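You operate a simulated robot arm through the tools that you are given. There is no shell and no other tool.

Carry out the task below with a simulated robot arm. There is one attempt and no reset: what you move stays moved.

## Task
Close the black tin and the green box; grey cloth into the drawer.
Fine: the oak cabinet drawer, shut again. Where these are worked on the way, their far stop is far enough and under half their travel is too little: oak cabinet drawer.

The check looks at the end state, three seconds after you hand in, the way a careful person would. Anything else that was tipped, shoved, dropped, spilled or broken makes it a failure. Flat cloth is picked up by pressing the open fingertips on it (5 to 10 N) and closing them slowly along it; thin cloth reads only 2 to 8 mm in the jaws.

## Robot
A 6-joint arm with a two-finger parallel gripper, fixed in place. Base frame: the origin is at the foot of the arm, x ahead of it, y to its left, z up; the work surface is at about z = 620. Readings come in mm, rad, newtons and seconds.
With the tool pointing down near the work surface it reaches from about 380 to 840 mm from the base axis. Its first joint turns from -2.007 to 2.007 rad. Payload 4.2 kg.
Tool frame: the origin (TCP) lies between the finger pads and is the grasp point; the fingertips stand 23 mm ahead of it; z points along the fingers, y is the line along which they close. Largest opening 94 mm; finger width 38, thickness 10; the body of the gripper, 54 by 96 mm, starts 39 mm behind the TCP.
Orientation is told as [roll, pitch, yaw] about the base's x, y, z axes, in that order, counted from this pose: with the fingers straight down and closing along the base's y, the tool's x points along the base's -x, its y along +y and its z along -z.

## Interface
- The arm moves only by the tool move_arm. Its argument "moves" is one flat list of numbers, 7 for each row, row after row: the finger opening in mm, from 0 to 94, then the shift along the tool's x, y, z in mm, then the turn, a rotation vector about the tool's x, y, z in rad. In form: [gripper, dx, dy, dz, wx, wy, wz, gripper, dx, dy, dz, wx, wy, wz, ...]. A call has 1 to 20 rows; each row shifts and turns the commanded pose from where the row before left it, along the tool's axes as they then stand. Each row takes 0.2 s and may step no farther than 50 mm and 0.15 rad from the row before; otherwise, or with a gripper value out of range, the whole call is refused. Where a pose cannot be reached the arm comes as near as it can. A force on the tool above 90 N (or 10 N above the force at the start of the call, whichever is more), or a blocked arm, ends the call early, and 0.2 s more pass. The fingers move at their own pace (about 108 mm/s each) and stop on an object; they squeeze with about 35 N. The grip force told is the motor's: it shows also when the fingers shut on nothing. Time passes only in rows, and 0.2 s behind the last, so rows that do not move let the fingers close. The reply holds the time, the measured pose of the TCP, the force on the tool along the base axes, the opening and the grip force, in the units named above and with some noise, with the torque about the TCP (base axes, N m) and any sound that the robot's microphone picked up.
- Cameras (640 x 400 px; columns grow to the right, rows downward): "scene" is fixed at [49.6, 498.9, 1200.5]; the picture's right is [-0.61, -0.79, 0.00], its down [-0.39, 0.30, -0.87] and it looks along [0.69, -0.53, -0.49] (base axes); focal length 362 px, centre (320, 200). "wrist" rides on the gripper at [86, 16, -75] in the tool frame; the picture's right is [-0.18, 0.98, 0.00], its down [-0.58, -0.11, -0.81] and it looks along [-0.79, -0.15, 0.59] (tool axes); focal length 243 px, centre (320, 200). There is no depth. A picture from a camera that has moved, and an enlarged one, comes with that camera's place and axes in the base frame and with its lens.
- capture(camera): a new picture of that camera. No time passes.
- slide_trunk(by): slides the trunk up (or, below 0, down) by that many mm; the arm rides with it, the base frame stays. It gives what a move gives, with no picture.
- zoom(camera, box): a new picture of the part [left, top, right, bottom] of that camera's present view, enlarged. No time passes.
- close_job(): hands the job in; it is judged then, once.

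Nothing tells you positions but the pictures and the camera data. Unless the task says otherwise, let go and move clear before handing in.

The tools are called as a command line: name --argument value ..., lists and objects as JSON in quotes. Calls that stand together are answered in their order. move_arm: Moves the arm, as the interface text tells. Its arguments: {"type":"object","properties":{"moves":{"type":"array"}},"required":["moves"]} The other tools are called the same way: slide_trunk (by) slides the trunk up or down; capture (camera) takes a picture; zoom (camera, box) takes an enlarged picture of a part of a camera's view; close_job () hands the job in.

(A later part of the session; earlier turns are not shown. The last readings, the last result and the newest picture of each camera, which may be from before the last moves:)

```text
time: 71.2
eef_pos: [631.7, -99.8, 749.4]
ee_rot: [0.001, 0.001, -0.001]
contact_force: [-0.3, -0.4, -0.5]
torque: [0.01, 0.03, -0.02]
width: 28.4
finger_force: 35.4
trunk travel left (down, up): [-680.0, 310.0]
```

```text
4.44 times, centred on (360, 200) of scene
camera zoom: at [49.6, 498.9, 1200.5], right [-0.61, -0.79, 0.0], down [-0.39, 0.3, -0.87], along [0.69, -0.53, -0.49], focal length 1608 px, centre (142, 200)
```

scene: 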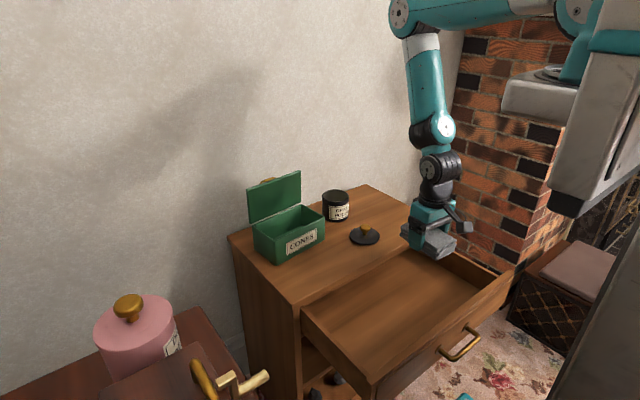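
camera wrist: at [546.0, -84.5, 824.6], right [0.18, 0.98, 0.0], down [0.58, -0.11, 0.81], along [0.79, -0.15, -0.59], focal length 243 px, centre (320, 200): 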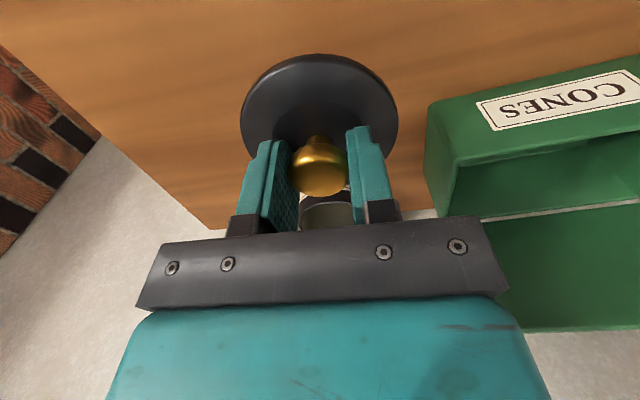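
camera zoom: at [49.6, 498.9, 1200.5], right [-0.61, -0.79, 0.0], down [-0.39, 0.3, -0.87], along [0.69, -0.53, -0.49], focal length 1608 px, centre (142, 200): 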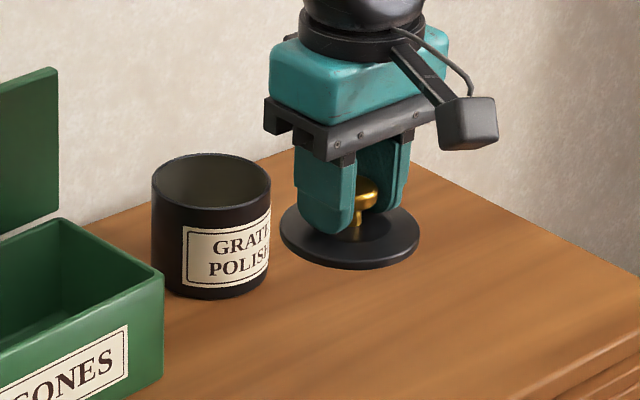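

The lid hangs level. I carry it over the tin, staying about 23 mm above the rim.

move_arm --moves '[10, -8, -1, 0, 0, 0, 0, 10, -14, -1, 0, 0, 0, 0, 10, -16, -1, 0, 0, 0, 0, 10, -16, -1, 0, 0, 0, 0, 10, -16, -1, 0, 0, 0, 0, 10, -16, -1, 0, 0, 0, 0, 10, -16, -1, 0, 0, 0, 0, 10, -16, -1, 0, 0, 0, 0, 10, -14, -1, 0, 0, 0, 0, 10, -9, -1, 0, 0, 0, 0, 10, 0, 0, 0, 0, 0, 0, 10, 0, 0, 0, 0, 0, 0]'

capture --camera "wrist"

zoom --camera "scene" --box '[290, 140, 390, 230]'

```text
time: 73.8
eef_pos: [773.5, -111.2, 749.8]
ee_rot: [0.0, 0.003, 0.0]
contact_force: [-0.5, 0.3, 0.0]
torque: [0.0, -0.01, -0.01]
width: 28.6
finger_force: 34.6
trunk travel left (down, up): [-680.0, 310.0]
```

```text
taken
camera wrist: at [687.7, -95.5, 823.1], right [0.18, 0.98, 0.0], down [0.58, -0.11, 0.81], along [0.79, -0.15, -0.59], focal length 243 px, centre (320, 200)
```

wrist: 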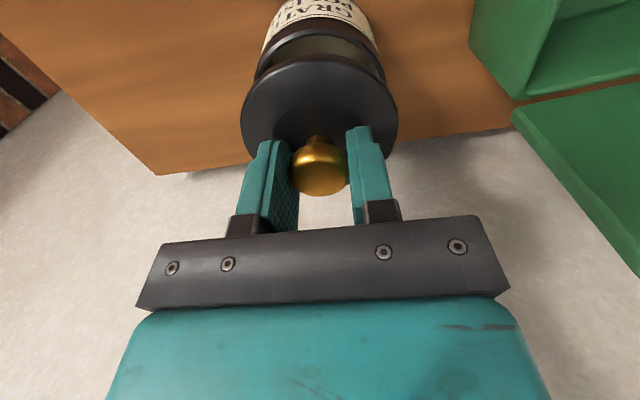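

```text
4.44 times, centred on (340, 185) of scene
camera zoom: at [49.6, 498.9, 1200.5], right [-0.61, -0.79, 0.0], down [-0.39, 0.3, -0.87], along [0.69, -0.53, -0.49], focal length 1608 px, centre (231, 267)
```

zoom: 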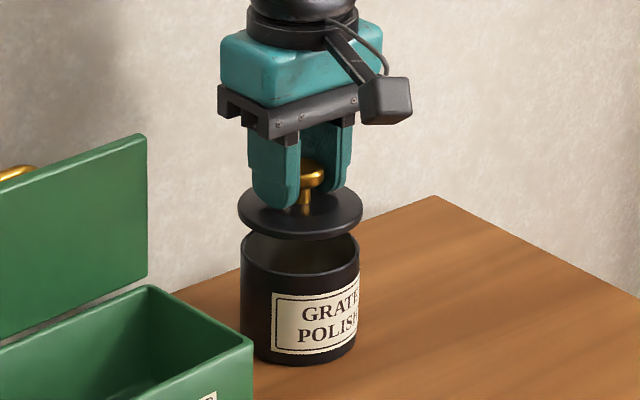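

The lid and tin line up sideways in the scene view. I zoom in with both cameras to check the alignment before lowering.

zoom --camera "wrist" --box '[220, 0, 420, 170]'

zoom --camera "scene" --box '[320, 170, 370, 225]'

```text
2.35 times, centred on (320, 85) of wrist
camera zoom: at [687.7, -95.5, 823.1], right [0.18, 0.98, 0.0], down [0.58, -0.11, 0.81], along [0.79, -0.15, -0.59], focal length 571 px, centre (320, 471)
```

zoom: 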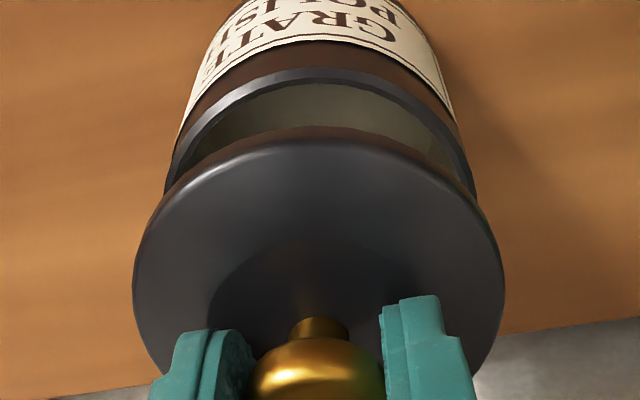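

```text
7.27 times, centred on (345, 198) of scene
camera zoom: at [49.6, 498.9, 1200.5], right [-0.61, -0.79, 0.0], down [-0.39, 0.3, -0.87], along [0.69, -0.53, -0.49], focal length 2631 px, centre (138, 218)
```

zoom: 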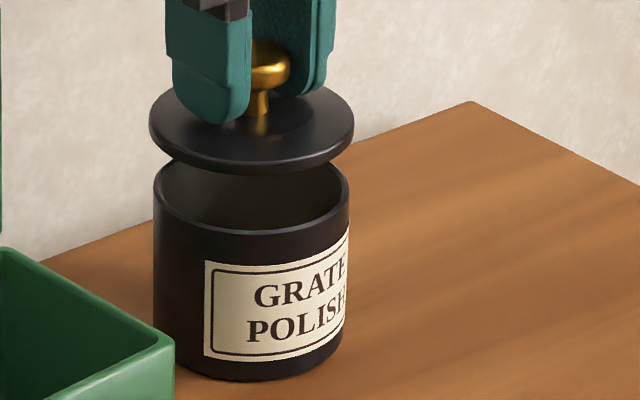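

Comparing both views, the lid seems centred over the tin within about 1 mm, and it probably has a short plug below the disc. I make a tiny correction and lower it to just above the rim.

move_arm --moves '[10, 0.4, -0.3, 8, 0, 0, 0, 10, 0, 0, 8, 0, 0, 0, 10, 0, 0, 4, 0, 0, 0, 10, 0, 0, 0, 0, 0, 0]'

zoom --camera "scene" --box '[320, 170, 370, 225]'

zoom --camera "wrist" --box '[220, 0, 420, 170]'

```text
time: 74.8
eef_pos: [771.8, -110.2, 729.0]
ee_rot: [0.0, 0.001, -0.001]
contact_force: [-0.4, -1.4, 0.1]
torque: [0.01, 0.0, 0.0]
width: 28.7
finger_force: 35.2
trunk travel left (down, up): [-680.0, 310.0]
```

```text
7.27 times, centred on (345, 198) of scene
camera zoom: at [49.6, 498.9, 1200.5], right [-0.61, -0.79, 0.0], down [-0.39, 0.3, -0.87], along [0.69, -0.53, -0.49], focal length 2631 px, centre (138, 218)
```

zoom: 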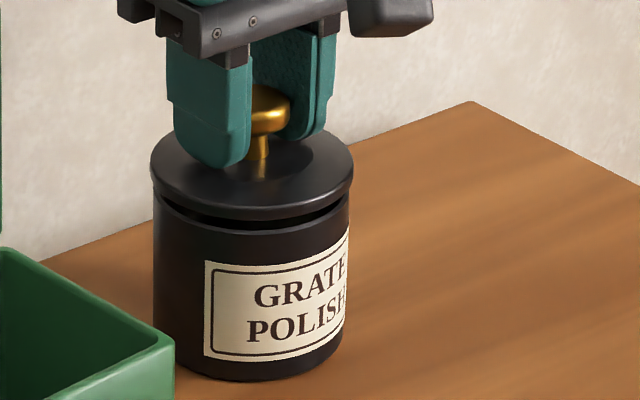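

```text
2.35 times, centred on (320, 85) of wrist
camera zoom: at [687.1, -95.7, 803.5], right [0.18, 0.98, 0.0], down [0.58, -0.11, 0.81], along [0.79, -0.15, -0.59], focal length 571 px, centre (320, 471)
```

zoom: 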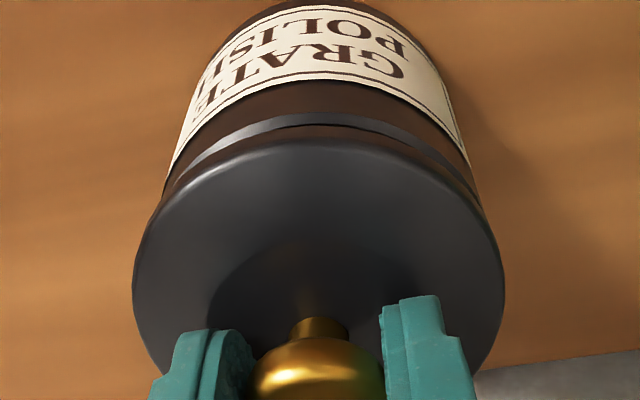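

The lid is centred over the rim with about 9 mm to go. I lower in small steps and watch the force.

move_arm --moves '[10, 0, 0, 2, 0, 0, 0, 10, 0, 0, 2, 0, 0, 0, 10, 0, 0, 0, 0, 0, 0]'

move_arm --moves '[10, 0, 0, 1.5, 0, 0, 0, 10, 0, 0, 1.5, 0, 0, 0, 10, 0, 0, 0, 0, 0, 0]'

zoom --camera "scene" --box '[320, 170, 370, 225]'

```text
time: 75.7
eef_pos: [772.5, -111.4, 725.8]
ee_rot: [0.001, 0.0, -0.001]
contact_force: [0.8, 0.9, -0.2]
torque: [0.0, -0.01, 0.02]
width: 28.8
finger_force: 34.8
trunk travel left (down, up): [-680.0, 310.0]
```

```text
time: 76.5
eef_pos: [772.8, -110.0, 723.0]
ee_rot: [0.0, 0.002, -0.001]
contact_force: [0.5, -0.1, 0.3]
torque: [0.02, 0.0, 0.0]
width: 28.4
finger_force: 35.8
trunk travel left (down, up): [-680.0, 310.0]
```

```text
7.27 times, centred on (345, 198) of scene
camera zoom: at [49.6, 498.9, 1200.5], right [-0.61, -0.79, 0.0], down [-0.39, 0.3, -0.87], along [0.69, -0.53, -0.49], focal length 2631 px, centre (138, 218)
```

zoom: 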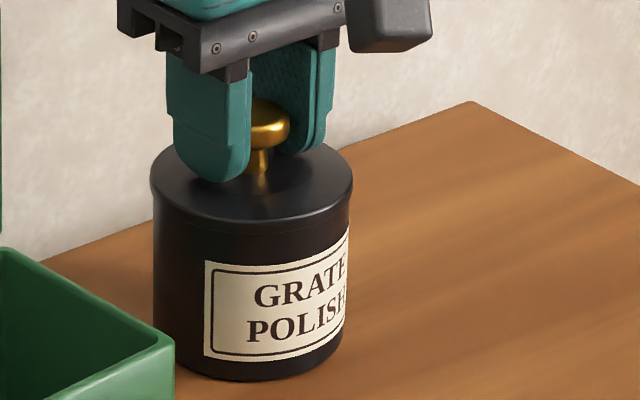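

The plug has entered without resistance. I lower the last millimetres until contact.

move_arm --moves '[10, 0, 0, 1, 0, 0, 0, 10, 0, 0, 1, 0, 0, 0, 10, 0, 0, 0, 0, 0, 0]'

move_arm --moves '[10, 0, 0, 1, 0, 0, 0, 10, 0, 0, 0, 0, 0, 0]'

zoom --camera "scene" --box '[320, 170, 370, 225]'

```text
time: 77.2
eef_pos: [773.0, -110.5, 723.7]
ee_rot: [0.0, 0.001, 0.0]
contact_force: [-6.9, 2.0, 22.4]
torque: [0.13, 0.35, -0.01]
width: 28.4
finger_force: 34.9
trunk travel left (down, up): [-680.0, 310.0]
```

```text
time: 77.8
eef_pos: [772.9, -111.1, 722.7]
ee_rot: [0.001, -0.002, 0.001]
contact_force: [-9.3, 0.8, 39.0]
torque: [0.15, 0.38, 0.01]
width: 28.7
finger_force: 34.7
trunk travel left (down, up): [-680.0, 310.0]
```

```text
7.27 times, centred on (345, 198) of scene
camera zoom: at [49.6, 498.9, 1200.5], right [-0.61, -0.79, 0.0], down [-0.39, 0.3, -0.87], along [0.69, -0.53, -0.49], focal length 2631 px, centre (138, 218)
```

zoom: 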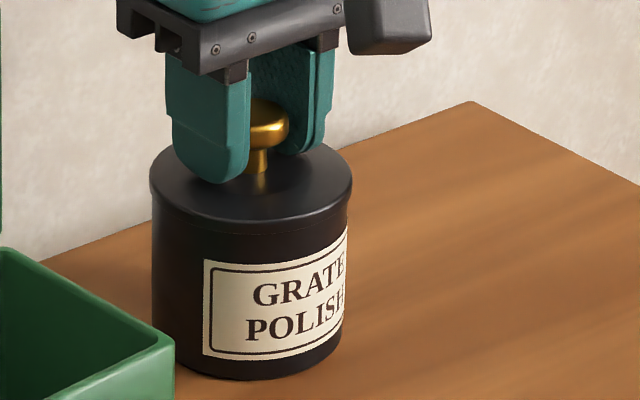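

There's contact at z≈723 with 39 N down and a little sideways force. I ease off 1.5 mm and look closely at the seam.

move_arm --moves '[10, 0, 0, -1.8, 0, 0, 0, 10, 0, 0, 0, 0, 0, 0]'

zoom --camera "scene" --box '[325, 185, 365, 215]'

zoom --camera "wrist" --box '[250, 20, 390, 120]'

```text
time: 78.5
eef_pos: [772.3, -109.7, 724.7]
ee_rot: [0.0, -0.003, -0.001]
contact_force: [3.6, 2.5, 24.7]
torque: [0.16, -0.33, 0.01]
width: 28.5
finger_force: 34.9
trunk travel left (down, up): [-680.0, 310.0]
```

```text
13.33 times, centred on (345, 200) of scene
camera zoom: at [49.6, 498.9, 1200.5], right [-0.61, -0.79, 0.0], down [-0.39, 0.3, -0.87], along [0.69, -0.53, -0.49], focal length 4823 px, centre (-13, 200)
```

zoom: 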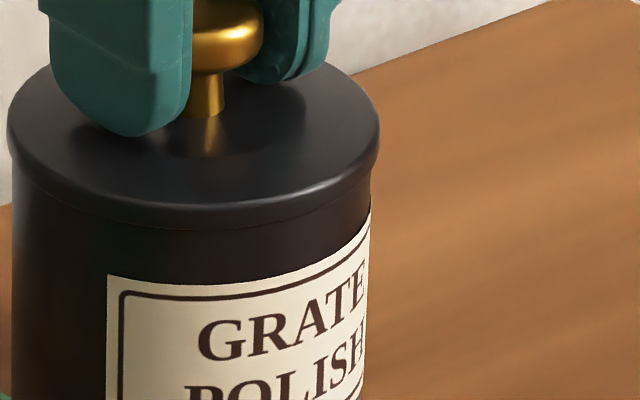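

```text
4.00 times, centred on (320, 70) of wrist
camera zoom: at [687.1, -95.6, 796.3], right [0.18, 0.98, 0.0], down [0.58, -0.11, 0.81], along [0.79, -0.15, -0.59], focal length 970 px, centre (320, 720)
```

zoom: 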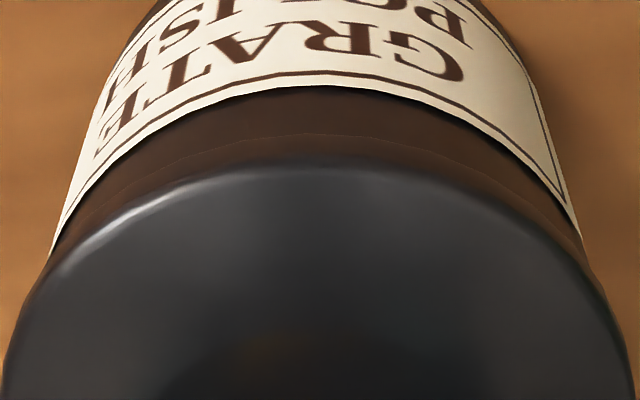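

It looks nearly seated, but I'm not sure the seam is fully closed. I release the knob, let the lid settle, back up, and look at it.

move_arm --moves '[10, 0, 0, -0.8, 0, 0, 0, 10, 0, 0, 0, 0, 0, 0]'

move_arm --moves '[26, 0, 0, 0, 0, 0, 0, 32, 0, 0, 0, 0, 0, 0, 40, 0, 0, 0, 0, 0, 0, 50, 0, 0, 0, 0, 0, 0, 60, 0, 0, 0, 0, 0, 0, 60, 0, 0, -10, 0, 0, 0, 60, 0, 0, -20, 0, 0, 0, 60, 0, 0, -20, 0, 0, 0]'

zoom --camera "scene" --box '[320, 170, 370, 225]'

capture --camera "wrist"

```text
time: 79.0
eef_pos: [772.9, -110.3, 722.4]
ee_rot: [0.0, -0.001, 0.002]
contact_force: [7.1, 3.3, 17.3]
torque: [0.17, -0.41, 0.0]
width: 28.6
finger_force: 35.2
trunk travel left (down, up): [-680.0, 310.0]
```

```text
time: 80.8
eef_pos: [773.0, -111.6, 773.8]
ee_rot: [0.002, 0.002, -0.001]
contact_force: [0.5, 0.9, 0.3]
torque: [0.01, 0.03, 0.04]
width: 60.0
finger_force: 0.0
trunk travel left (down, up): [-680.0, 310.0]
heard: snap
```

```text
7.27 times, centred on (345, 198) of scene
camera zoom: at [49.6, 498.9, 1200.5], right [-0.61, -0.79, 0.0], down [-0.39, 0.3, -0.87], along [0.69, -0.53, -0.49], focal length 2631 px, centre (138, 218)
```

zoom: 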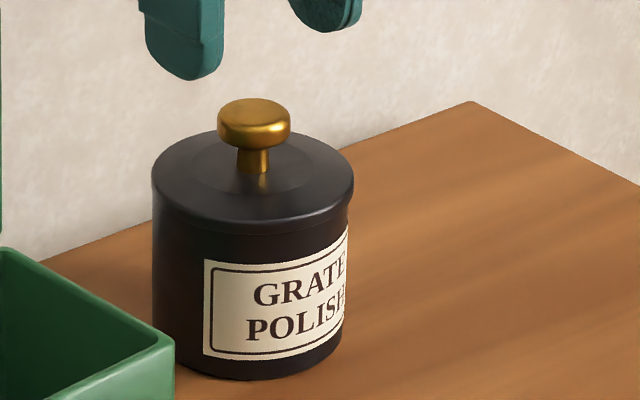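

```text
taken
camera wrist: at [686.5, -96.4, 847.2], right [0.18, 0.98, 0.0], down [0.58, -0.11, 0.8], along [0.79, -0.15, -0.59], focal length 243 px, centre (320, 200)
```

wrist: 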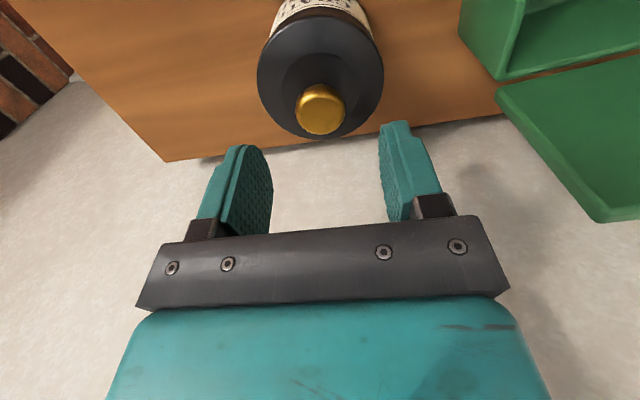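

I heard a snap as the lid settled. I zoom in from both cameras to confirm it sits level and closed.

zoom --camera "scene" --box '[325, 180, 365, 220]'

zoom --camera "wrist" --box '[240, 0, 400, 140]'

```text
10.00 times, centred on (345, 200) of scene
camera zoom: at [49.6, 498.9, 1200.5], right [-0.61, -0.79, 0.0], down [-0.39, 0.3, -0.87], along [0.69, -0.53, -0.49], focal length 3618 px, centre (70, 200)
```

zoom: 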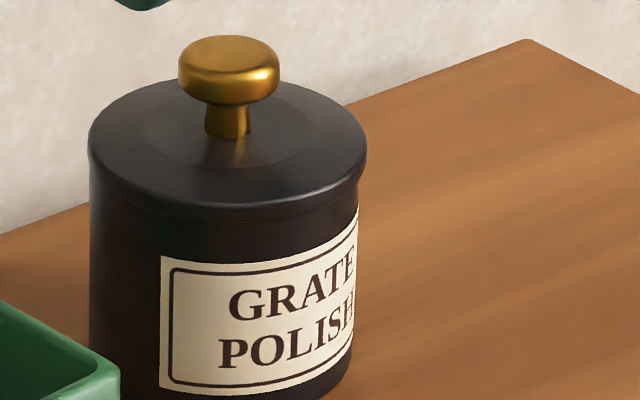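

```text
2.86 times, centred on (320, 70) of wrist
camera zoom: at [686.5, -96.4, 847.2], right [0.18, 0.98, 0.0], down [0.58, -0.11, 0.8], along [0.79, -0.15, -0.59], focal length 693 px, centre (320, 571)
```

zoom: 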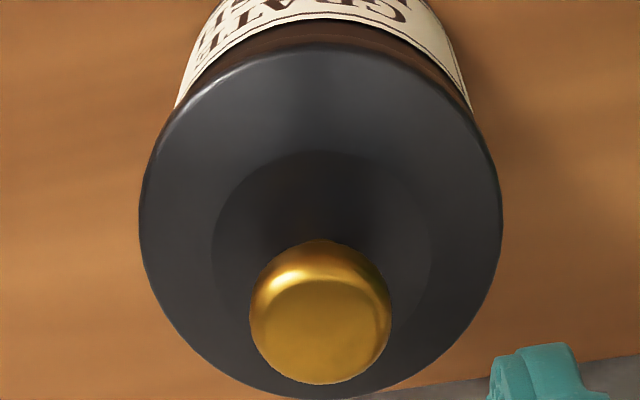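

zoom --camera "scene" --box '[327, 195, 363, 212]'

zoom --camera "wrist" --box '[270, 0, 370, 40]'

```text
16.00 times, centred on (345, 204) of scene
camera zoom: at [49.6, 498.9, 1200.5], right [-0.61, -0.79, 0.0], down [-0.39, 0.3, -0.87], along [0.69, -0.53, -0.49], focal length 5788 px, centre (-80, 144)
```

zoom: 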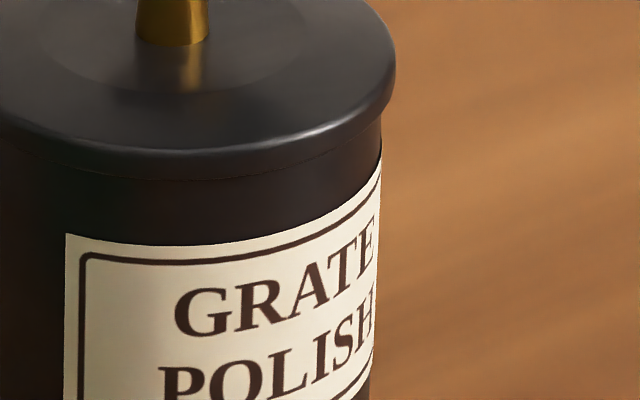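

```text
6.40 times, centred on (320, 20) of wrist
camera zoom: at [686.5, -96.4, 847.2], right [0.18, 0.98, 0.0], down [0.58, -0.11, 0.8], along [0.79, -0.15, -0.59], focal length 1553 px, centre (320, 1352)
```

zoom: 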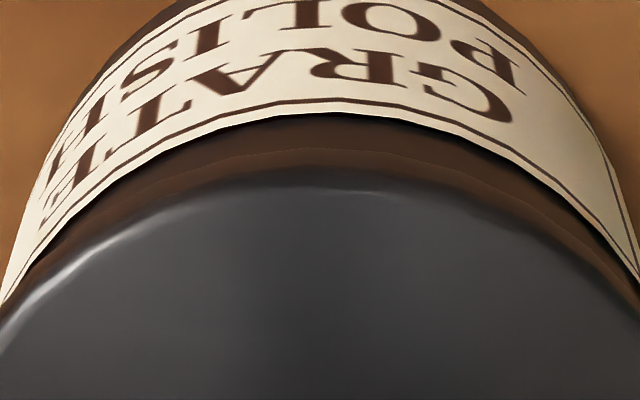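

The lid sits closed on the tin with an even seam. Now for the green box: I rise and move to a place where the wrist camera sees the box, its hinge and its open lid.

move_arm --moves '[60, 0, 0, -40, 0, 0, 0, 60, 0, 0, -40, 0, 0, 0, 60, 28.5, 32, 0, 0, 0, 0, 60, 28.5, 32, 0, 0, 0, 0, 60, 28.5, 32, 0, 0, 0, 0, 40, 28.5, 32, 0, 0, 0, 0, 20, 28.5, 32, 0, 0, 0, 0, 0, 28.5, 32, 0, 0, 0, 0, 0, 0, 0, 0, 0, 0, 0]'

capture --camera "wrist"

zoom --camera "scene" --box '[230, 160, 390, 270]'

```text
time: 82.8
eef_pos: [600.2, 79.4, 853.9]
ee_rot: [0.0, 0.002, -0.001]
contact_force: [-0.2, -0.5, 0.4]
torque: [0.01, 0.0, 0.01]
width: 0.0
finger_force: 34.7
trunk travel left (down, up): [-680.0, 310.0]
```

```text
taken
camera wrist: at [514.7, 96.5, 927.8], right [0.18, 0.98, 0.0], down [0.58, -0.11, 0.81], along [0.79, -0.15, -0.59], focal length 243 px, centre (320, 200)
```

wrist: 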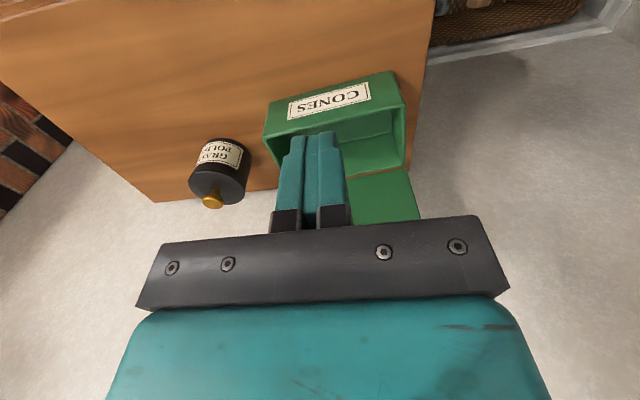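

```text
3.64 times, centred on (310, 215) of scene
camera zoom: at [49.6, 498.9, 1200.5], right [-0.61, -0.79, 0.0], down [-0.39, 0.3, -0.87], along [0.69, -0.53, -0.49], focal length 1316 px, centre (356, 146)
```

zoom: 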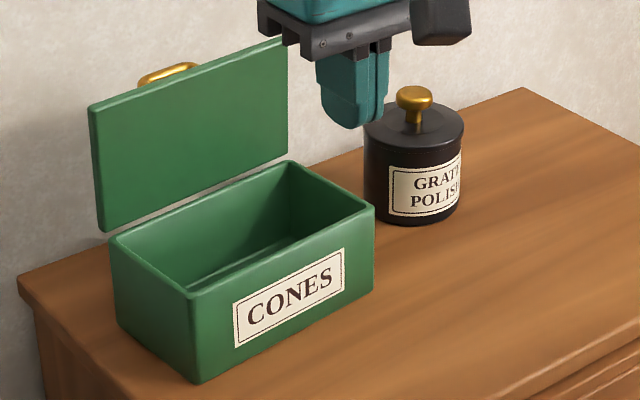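

The fingers block part of the box. I shift sideways and open them to get a clear view.

move_arm --moves '[94, 20, 30, -5, 0, 0, 0, 94, 20, 30, -5, 0, 0, 0, 94, 10, 30, -5, 0, 0, 0, 94, 0, 20, 0, 0, 0, 0, 94, 0, 0, 0, 0, 0, 0]'

capture --camera "wrist"

zoom --camera "wrist" --box '[200, 60, 440, 240]'

```text
time: 84.0
eef_pos: [551.1, 190.2, 869.4]
ee_rot: [0.0, 0.001, 0.002]
contact_force: [0.7, 0.1, -0.2]
torque: [-0.02, -0.01, 0.0]
width: 93.6
finger_force: 0.0
trunk travel left (down, up): [-680.0, 310.0]
```

```text
taken
camera wrist: at [465.5, 206.3, 942.6], right [0.18, 0.98, 0.0], down [0.58, -0.11, 0.81], along [0.79, -0.15, -0.59], focal length 243 px, centre (320, 200)
```

wrist: 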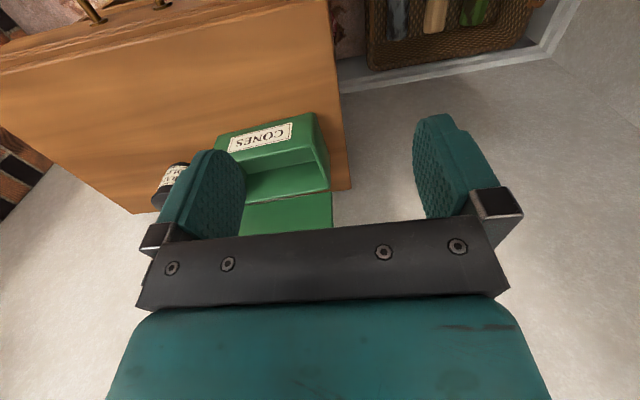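

```text
2.22 times, centred on (320, 150) of wrist
camera zoom: at [465.5, 206.3, 942.6], right [0.18, 0.98, 0.0], down [0.58, -0.11, 0.81], along [0.79, -0.15, -0.59], focal length 539 px, centre (320, 311)
```

zoom: 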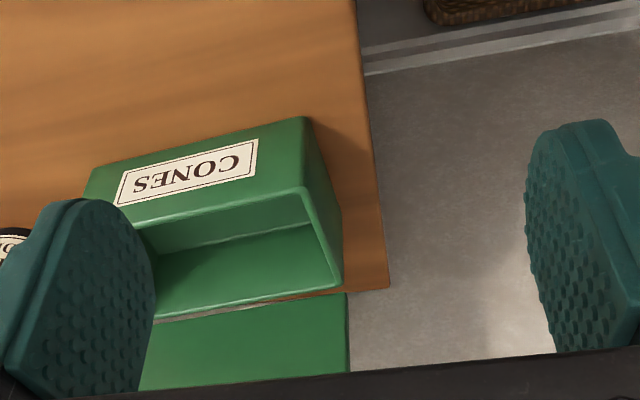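

The box lid stands about upright: its face is around x≈775–790, from z≈695 to 797, and its brass handle is on the back. I'll turn the gripper to close along x and hook the rear finger behind the lid at y≈25, clear of the handle.

move_arm --moves '[94, 0, 0, 0, 0, 0, 0.1428, 94, 0, 0, 0, 0, 0, 0.1428, 94, 0, 0, 0, 0, 0, 0.1428, 94, 0, 0, 0, 0, 0, 0.1428, 94, 0, 0, 0, 0, 0, 0.1428, 94, 0, 0, 0, 0, 0, 0.1428, 94, 0, 0, 0, 0, 0, 0.1428, 94, 0, 0, 0, 0, 0, 0.1428, 94, 0, 0, 0, 0, 0, 0.1428, 94, 0, 0, 0, 0, 0, 0.1428, 94, 0, 0, 0, 0, 0, 0.1428, 94, 0, 0, 0, 0, 0, 0]'

move_arm --moves '[94, -27.5, 33, 0, 0, 0, 0, 94, -27.5, 33, 0, 0, 0, 0, 94, -27.5, 33, 0, 0, 0, 0, 94, -27.5, 33, 0, 0, 0, 0, 94, -27.5, 33, 0, 0, 0, 0, 94, -27.5, 33, 0, 0, 0, 0, 94, 0, 0, 0, 0, 0, 0]'

capture --camera "wrist"

zoom --camera "scene" --box '[210, 100, 400, 270]'

```text
time: 86.7
eef_pos: [552.4, 191.0, 868.8]
ee_rot: [-0.002, 0.0, -1.572]
contact_force: [-0.1, 0.6, -0.4]
torque: [-0.01, -0.02, 0.0]
width: 93.8
finger_force: 0.0
trunk travel left (down, up): [-680.0, 310.0]
```

```text
time: 88.2
eef_pos: [750.7, 25.3, 867.3]
ee_rot: [-0.002, 0.001, -1.569]
contact_force: [0.4, 0.3, 0.7]
torque: [-0.02, 0.01, -0.01]
width: 94.3
finger_force: 0.2
trunk travel left (down, up): [-680.0, 310.0]
```

```text
taken
camera wrist: at [767.6, 111.2, 940.7], right [0.98, -0.18, 0.0], down [-0.11, -0.58, 0.81], along [-0.15, -0.79, -0.59], focal length 243 px, centre (320, 200)
```

wrist: 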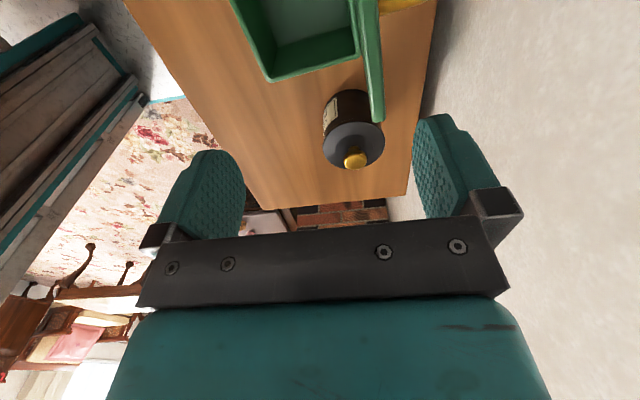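

```text
2.35 times, centred on (305, 185) of scene
camera zoom: at [49.6, 498.9, 1200.5], right [-0.61, -0.79, 0.0], down [-0.39, 0.3, -0.87], along [0.69, -0.53, -0.49], focal length 851 px, centre (355, 235)
```

zoom: 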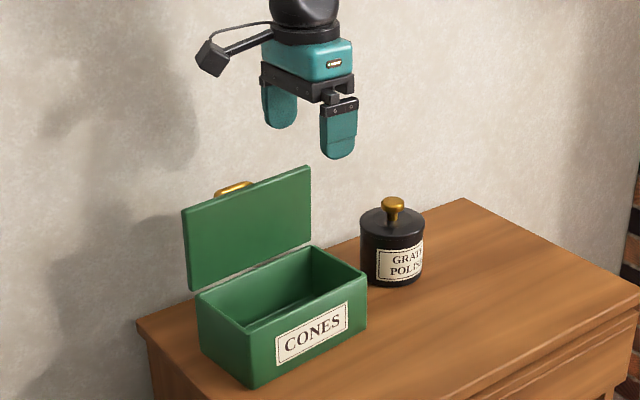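

zoom --camera "wrist" --box '[230, 0, 450, 200]'

```text
2.00 times, centred on (340, 100) of wrist
camera zoom: at [767.6, 111.2, 940.7], right [0.98, -0.18, 0.0], down [-0.11, -0.58, 0.81], along [-0.15, -0.79, -0.59], focal length 485 px, centre (280, 400)
```

zoom: 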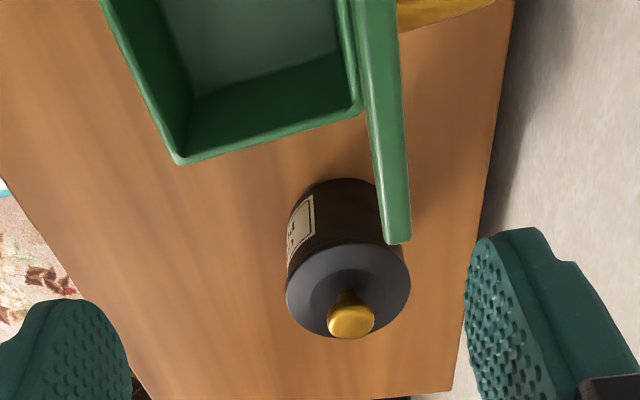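

The lid's top edge at y≈25 lies between x≈783 and 792, the handle starts at y≈58. I shift so the rear finger is about 9 mm behind the lid and lower it beside the lid's upper part.

move_arm --moves '[94, -2, 5, 0, 0, 0, 0, 94, 0, 0, 20, 0, 0, 0, 94, 0, 0, 20, 0, 0, 0, 94, 0, 0, 20, 0, 0, 0, 94, 0, 0, 20, 0, 0, 0, 94, 0, 0, 0, 0, 0, 0]'

capture --camera "wrist"

zoom --camera "scene" --box '[210, 120, 400, 270]'

```text
time: 89.7
eef_pos: [755.0, 23.6, 787.1]
ee_rot: [-0.001, -0.001, -1.57]
contact_force: [-0.1, -0.3, -0.4]
torque: [-0.03, 0.0, -0.01]
width: 93.8
finger_force: 0.0
trunk travel left (down, up): [-680.0, 310.0]
```

```text
taken
camera wrist: at [773.1, 110.0, 860.2], right [0.98, -0.18, 0.0], down [-0.11, -0.58, 0.81], along [-0.15, -0.79, -0.59], focal length 243 px, centre (320, 200)
```

wrist: 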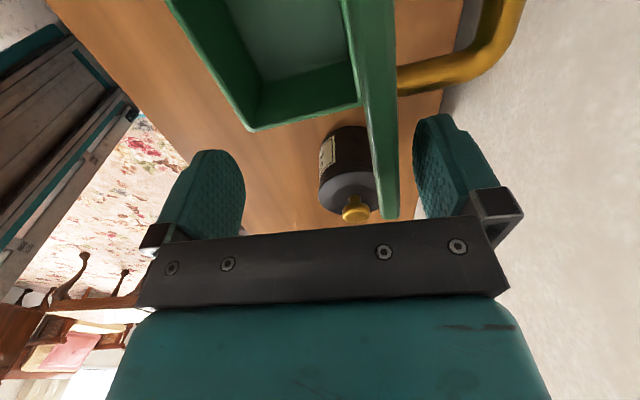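

```text
2.67 times, centred on (305, 195) of scene
camera zoom: at [49.6, 498.9, 1200.5], right [-0.61, -0.79, 0.0], down [-0.39, 0.3, -0.87], along [0.69, -0.53, -0.49], focal length 965 px, centre (360, 213)
```

zoom: 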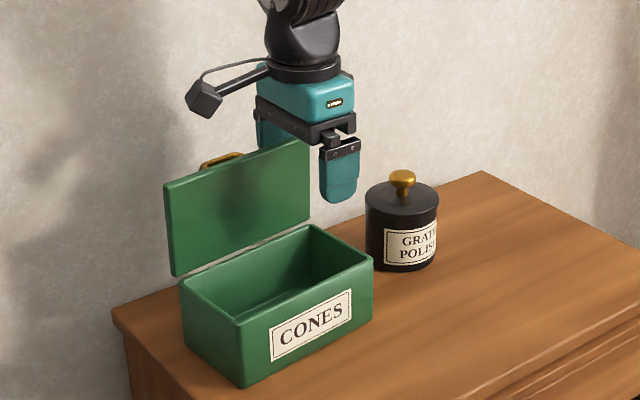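

The rear finger is behind the lid, clear of the handle. I pull gently toward −x to touch the lid and start tipping it.

move_arm --moves '[94, 0, -4, 0, 0, 0, 0, 94, 0, -4, 0, 0, 0, 0, 94, 0, -4, 0, 0, 0, 0, 94, 0, -4, 0, 0, 0, 0, 94, 0, -4, 0, 0, 0, 0, 94, 0, 0, 0, 0, 0, 0]'

capture --camera "wrist"

zoom --camera "scene" --box '[210, 120, 400, 270]'

```text
time: 91.0
eef_pos: [735.3, 23.4, 787.9]
ee_rot: [-0.002, 0.001, -1.568]
contact_force: [0.1, 0.5, 0.1]
torque: [0.01, -0.04, -0.02]
width: 94.3
finger_force: 0.1
trunk travel left (down, up): [-680.0, 310.0]
```

```text
taken
camera wrist: at [751.8, 110.0, 861.0], right [0.98, -0.18, 0.0], down [-0.11, -0.58, 0.81], along [-0.15, -0.79, -0.59], focal length 243 px, centre (320, 200)
```

wrist: 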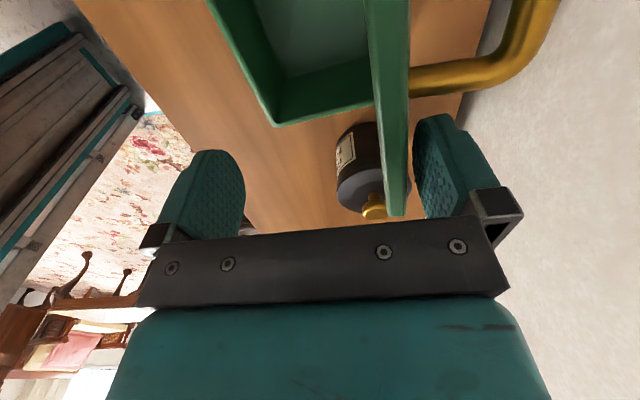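

```text
2.67 times, centred on (305, 195) of scene
camera zoom: at [49.6, 498.9, 1200.5], right [-0.61, -0.79, 0.0], down [-0.39, 0.3, -0.87], along [0.69, -0.53, -0.49], focal length 965 px, centre (360, 213)
```

zoom: 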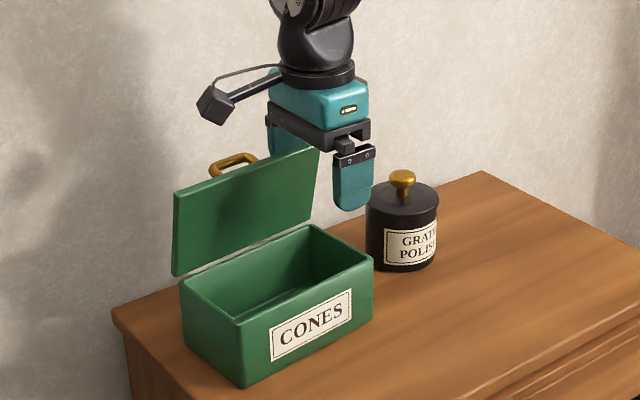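

The lid tips forward smoothly with almost no force and the box stays put. I follow the lid's arc forward and down.

move_arm --moves '[94, 0, -6.7, 1, 0, 0, 0, 94, 0, -6.7, 1, 0, 0, 0, 94, 0, -5.8, 1.8, 0, 0, 0, 94, 0, -5.7, 1.9, 0, 0, 0, 94, 0, -5.4, 2.9, 0, 0, 0, 94, 0, -5.3, 2.9, 0, 0, 0, 94, 0, 0, 0, 0, 0, 0]'

capture --camera "wrist"

zoom --camera "scene" --box '[210, 120, 400, 270]'

```text
time: 92.7
eef_pos: [697.8, 22.6, 776.7]
ee_rot: [0.0, 0.0, -1.571]
contact_force: [0.5, 0.7, 0.0]
torque: [0.01, 0.0, 0.02]
width: 94.1
finger_force: 0.1
trunk travel left (down, up): [-680.0, 310.0]
```

```text
taken
camera wrist: at [716.5, 109.0, 849.4], right [0.98, -0.18, 0.0], down [-0.11, -0.58, 0.81], along [-0.15, -0.79, -0.59], focal length 243 px, centre (320, 200)
```

wrist: 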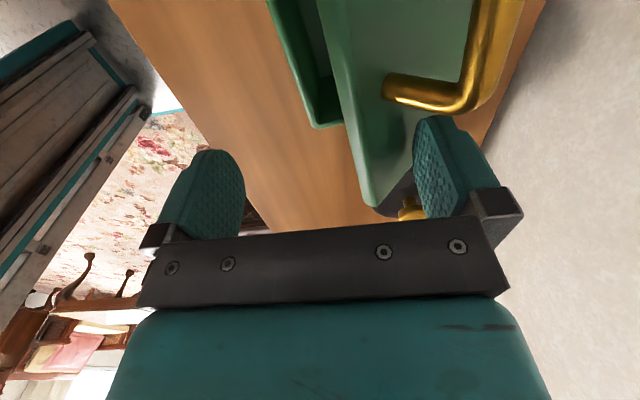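

```text
2.67 times, centred on (305, 195) of scene
camera zoom: at [49.6, 498.9, 1200.5], right [-0.61, -0.79, 0.0], down [-0.39, 0.3, -0.87], along [0.69, -0.53, -0.49], focal length 965 px, centre (360, 213)
```

zoom: 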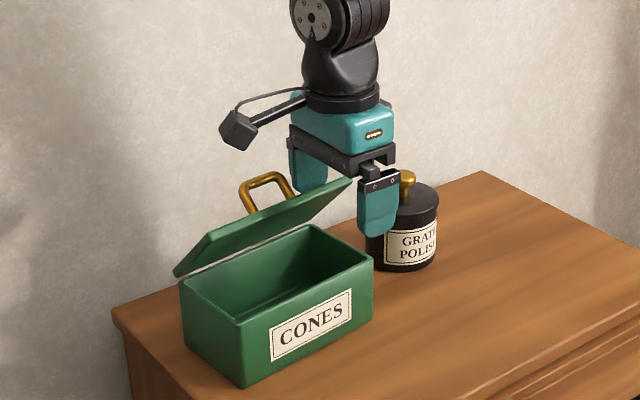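

The lid is about half closed and following well. I continue along the arc.

move_arm --moves '[94, 0, -4.8, 3.7, 0, 0, 0, 94, 0, -4.7, 3.8, 0, 0, 0, 94, 0, -4, 4.5, 0, 0, 0, 94, 0, -4, 4.6, 0, 0, 0, 94, 0, -3.2, 5.1, 0, 0, 0, 94, 0, -3.1, 5.2, 0, 0, 0, 94, 0, 0, 0, 0, 0, 0]'

capture --camera "wrist"

zoom --camera "scene" --box '[210, 120, 400, 270]'

```text
time: 94.2
eef_pos: [674.7, 24.5, 749.2]
ee_rot: [-0.002, -0.001, -1.572]
contact_force: [0.5, 0.0, 0.1]
torque: [0.02, -0.05, -0.01]
width: 94.0
finger_force: 0.1
trunk travel left (down, up): [-680.0, 310.0]
```

```text
taken
camera wrist: at [692.1, 109.8, 822.8], right [0.98, -0.18, 0.0], down [-0.11, -0.58, 0.81], along [-0.15, -0.79, -0.59], focal length 243 px, centre (320, 200)
```

wrist: 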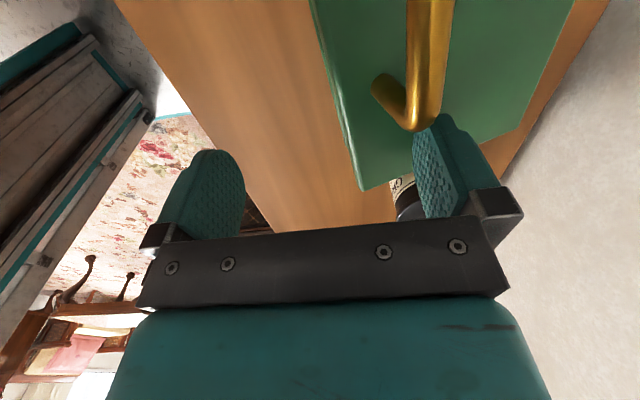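

```text
2.67 times, centred on (305, 195) of scene
camera zoom: at [49.6, 498.9, 1200.5], right [-0.61, -0.79, 0.0], down [-0.39, 0.3, -0.87], along [0.69, -0.53, -0.49], focal length 965 px, centre (360, 213)
```

zoom: 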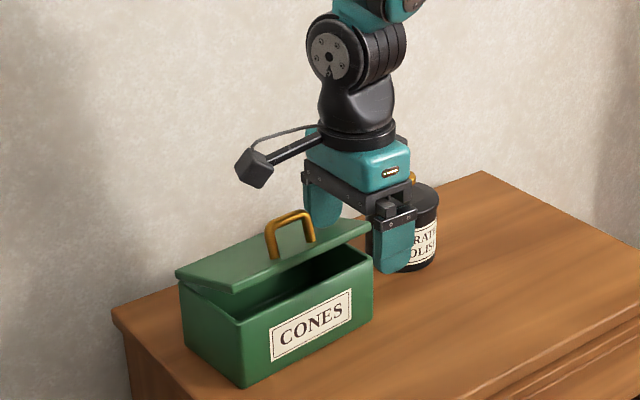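

The lid is nearly down (about 18°). I keep following with smaller steps and watch for contact with the box rim.

move_arm --moves '[94, 0, -2.3, 5.6, 0, 0, 0, 94, 0, -2.2, 5.6, 0, 0, 0, 94, 0, -1, 4, 0, 0, 0, 94, 0, 0, 0, 0, 0, 0]'

zoom --camera "scene" --box '[210, 140, 400, 290]'

capture --camera "wrist"

```text
time: 95.2
eef_pos: [669.4, 23.8, 734.9]
ee_rot: [-0.002, 0.0, -1.571]
contact_force: [-0.6, 0.8, 0.4]
torque: [0.02, 0.01, -0.01]
width: 94.2
finger_force: 0.1
trunk travel left (down, up): [-680.0, 310.0]
```

```text
2.67 times, centred on (305, 215) of scene
camera zoom: at [49.6, 498.9, 1200.5], right [-0.61, -0.79, 0.0], down [-0.39, 0.3, -0.87], along [0.69, -0.53, -0.49], focal length 965 px, centre (360, 160)
```

zoom: 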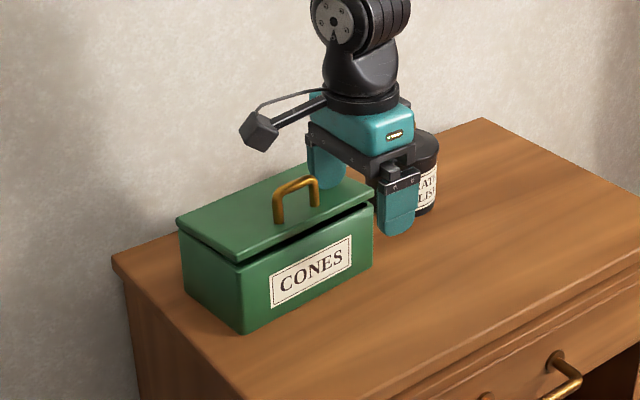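

```text
taken
camera wrist: at [686.9, 109.3, 808.5], right [0.98, -0.18, 0.0], down [-0.11, -0.58, 0.81], along [-0.15, -0.79, -0.59], focal length 243 px, centre (320, 200)
```

wrist: 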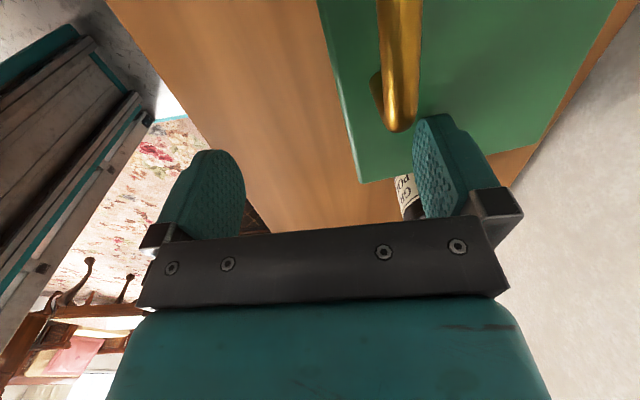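

Only a small gap is left. I press down in 2 mm steps and watch the force.

move_arm --moves '[94, 0, -0.5, 3, 0, 0, 0, 94, 0, -0.5, 3, 0, 0, 0, 94, 0, 0, 0, 0, 0, 0]'

move_arm --moves '[94, 0, 0, 2, 0, 0, 0, 94, 0, 0, 2, 0, 0, 0, 94, 0, 0, 0, 0, 0, 0]'

zoom --camera "scene" --box '[210, 140, 400, 290]'

```text
time: 96.0
eef_pos: [668.8, 23.1, 730.0]
ee_rot: [-0.002, -0.001, -1.57]
contact_force: [-0.2, 1.3, 7.2]
torque: [0.0, -0.34, 0.03]
width: 93.8
finger_force: 0.1
trunk travel left (down, up): [-680.0, 310.0]
```

```text
time: 96.8
eef_pos: [669.7, 24.7, 727.5]
ee_rot: [0.004, -0.001, -1.57]
contact_force: [-4.0, -4.5, 46.0]
torque: [-0.03, -2.22, 0.02]
width: 92.4
finger_force: 0.1
trunk travel left (down, up): [-680.0, 310.0]
```

```text
2.67 times, centred on (305, 215) of scene
camera zoom: at [49.6, 498.9, 1200.5], right [-0.61, -0.79, 0.0], down [-0.39, 0.3, -0.87], along [0.69, -0.53, -0.49], focal length 965 px, centre (360, 160)
```

zoom: 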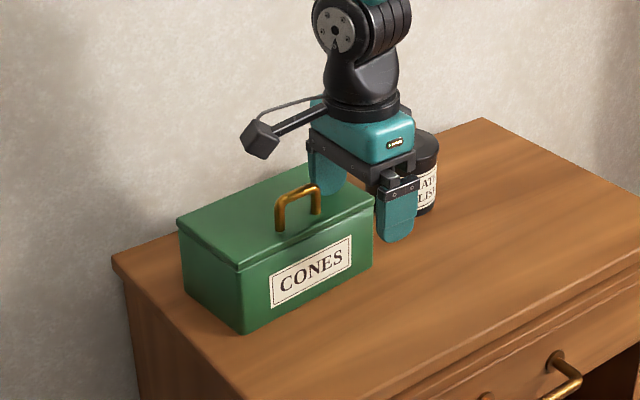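

The lid rests firmly on the box (46 N). I lift straight up and look at the seam.

move_arm --moves '[94, 0, 0, -3, 0, 0, 0, 94, 0, 0, -10, 0, 0, 0, 94, 0, 0, -20, 0, 0, 0, 94, 0, 0, -40, 0, 0, 0, 94, 0, 0, -40, 0, 0, 0]'

zoom --camera "scene" --box '[240, 170, 400, 280]'

capture --camera "wrist"

```text
time: 98.0
eef_pos: [668.4, 23.1, 836.2]
ee_rot: [-0.003, 0.001, -1.571]
contact_force: [0.2, 0.0, 0.2]
torque: [0.03, 0.05, 0.01]
width: 94.1
finger_force: 0.0
trunk travel left (down, up): [-680.0, 310.0]
```

```text
3.64 times, centred on (320, 225) of scene
camera zoom: at [49.6, 498.9, 1200.5], right [-0.61, -0.79, 0.0], down [-0.39, 0.3, -0.87], along [0.69, -0.53, -0.49], focal length 1316 px, centre (320, 109)
```

zoom: 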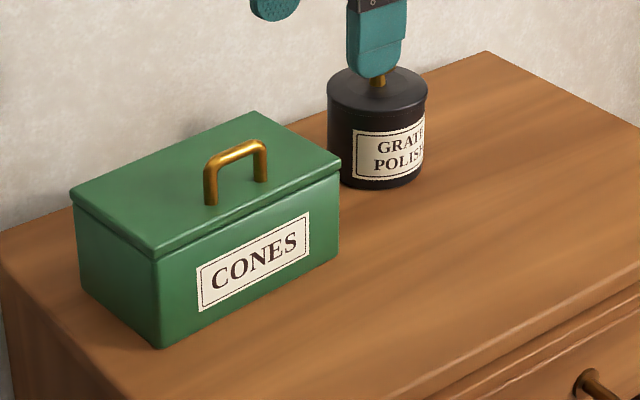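

```text
taken
camera wrist: at [685.6, 108.9, 910.3], right [0.98, -0.18, 0.0], down [-0.11, -0.58, 0.81], along [-0.15, -0.79, -0.59], focal length 243 px, centre (320, 200)
```

wrist: 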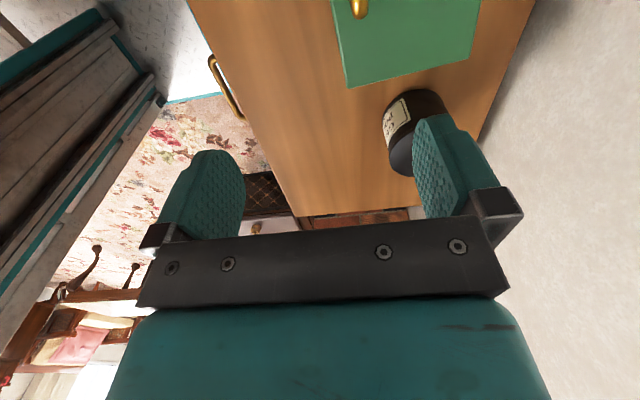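

The box is shut flush. I move the arm up and back, clear of everything, and inspect the whole scene.

move_arm --moves '[94, 0, -20, -30, 0, 0, 0, 94, -5, -30, -20, 0, 0, 0, 94, -5, -35, -10, 0, 0, 0, 94, -10, -35, 0, 0, 0, 0, 94, 0, 0, 0, 0, 0, 0]'

capture --camera "scene"

zoom --camera "scene" --box '[240, 170, 440, 300]'

zoom --camera "scene" --box '[320, 175, 365, 220]'

zoom --camera "scene" --box '[280, 220, 460, 400]'

```text
time: 99.2
eef_pos: [548.1, 4.3, 898.0]
ee_rot: [-0.002, 0.0, -1.571]
contact_force: [0.9, 0.2, 0.0]
torque: [0.03, 0.03, 0.0]
width: 93.8
finger_force: 0.0
trunk travel left (down, up): [-680.0, 310.0]
```

```text
taken
```

scene: 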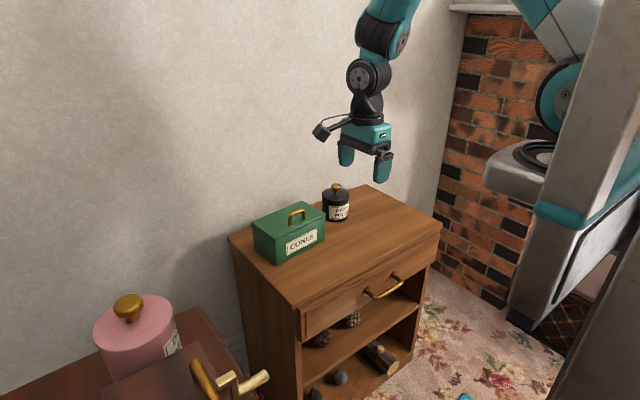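

```text
3.08 times, centred on (340, 235) of scene
camera zoom: at [49.6, 498.9, 1200.5], right [-0.61, -0.79, 0.0], down [-0.39, 0.3, -0.87], along [0.69, -0.53, -0.49], focal length 1113 px, centre (258, 92)
```

zoom: 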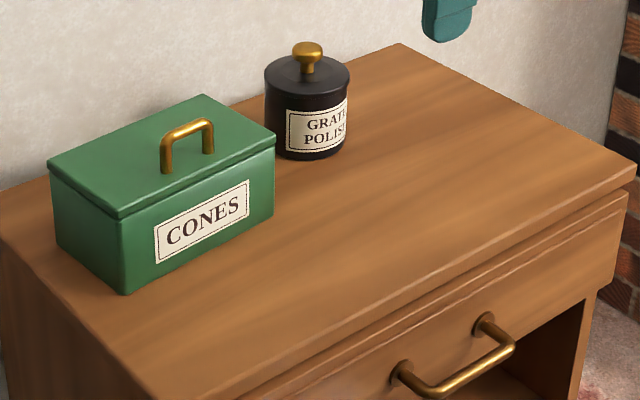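

```text
8.89 times, centred on (342, 198) of scene
camera zoom: at [49.6, 498.9, 1200.5], right [-0.61, -0.79, 0.0], down [-0.39, 0.3, -0.87], along [0.69, -0.53, -0.49], focal length 3216 px, centre (120, 222)
```

zoom: 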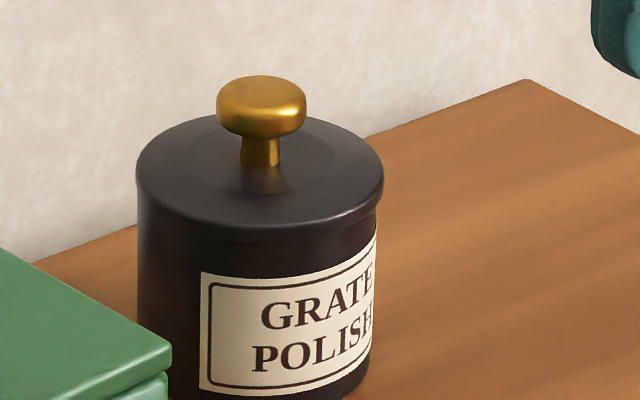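

```text
2.22 times, centred on (370, 310) of scene
camera zoom: at [49.6, 498.9, 1200.5], right [-0.61, -0.79, 0.0], down [-0.39, 0.3, -0.87], along [0.69, -0.53, -0.49], focal length 804 px, centre (209, -44)
```

zoom: 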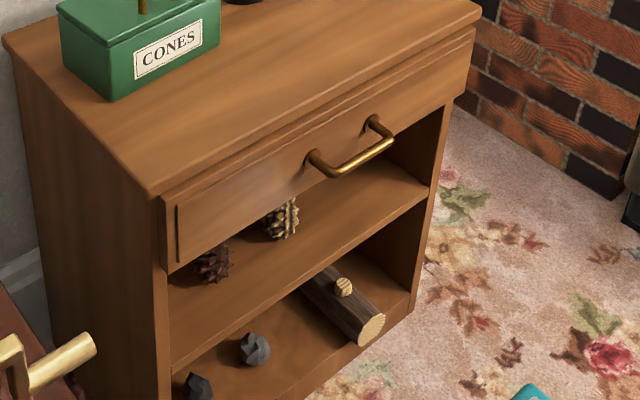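

Everything looks in place: drawer shut, box shut, tin lidded. I take one last very close look at the tin's seam and the box's seam.

zoom --camera "scene" --box '[333, 197, 353, 209]'

zoom --camera "scene" --box '[250, 200, 330, 265]'

```text
16.00 times, centred on (343, 203) of scene
camera zoom: at [49.6, 498.9, 1200.5], right [-0.61, -0.79, 0.0], down [-0.39, 0.3, -0.87], along [0.69, -0.53, -0.49], focal length 5788 px, centre (-48, 152)
```

zoom: 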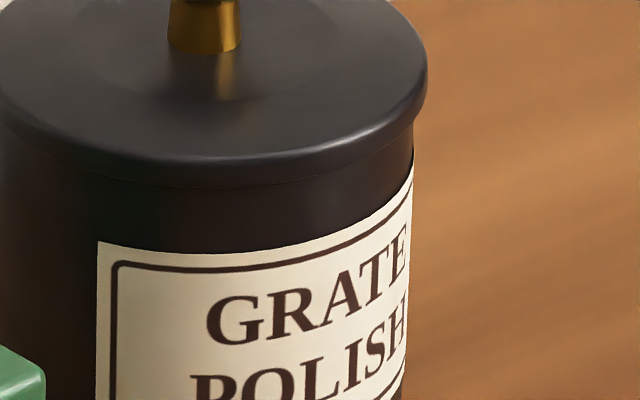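

```text
6.15 times, centred on (290, 232) of scene
camera zoom: at [49.6, 498.9, 1200.5], right [-0.61, -0.79, 0.0], down [-0.39, 0.3, -0.87], along [0.69, -0.53, -0.49], focal length 2226 px, centre (505, 0)
```

zoom: 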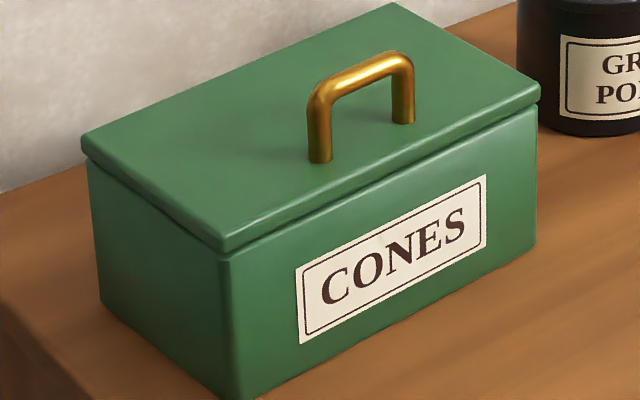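

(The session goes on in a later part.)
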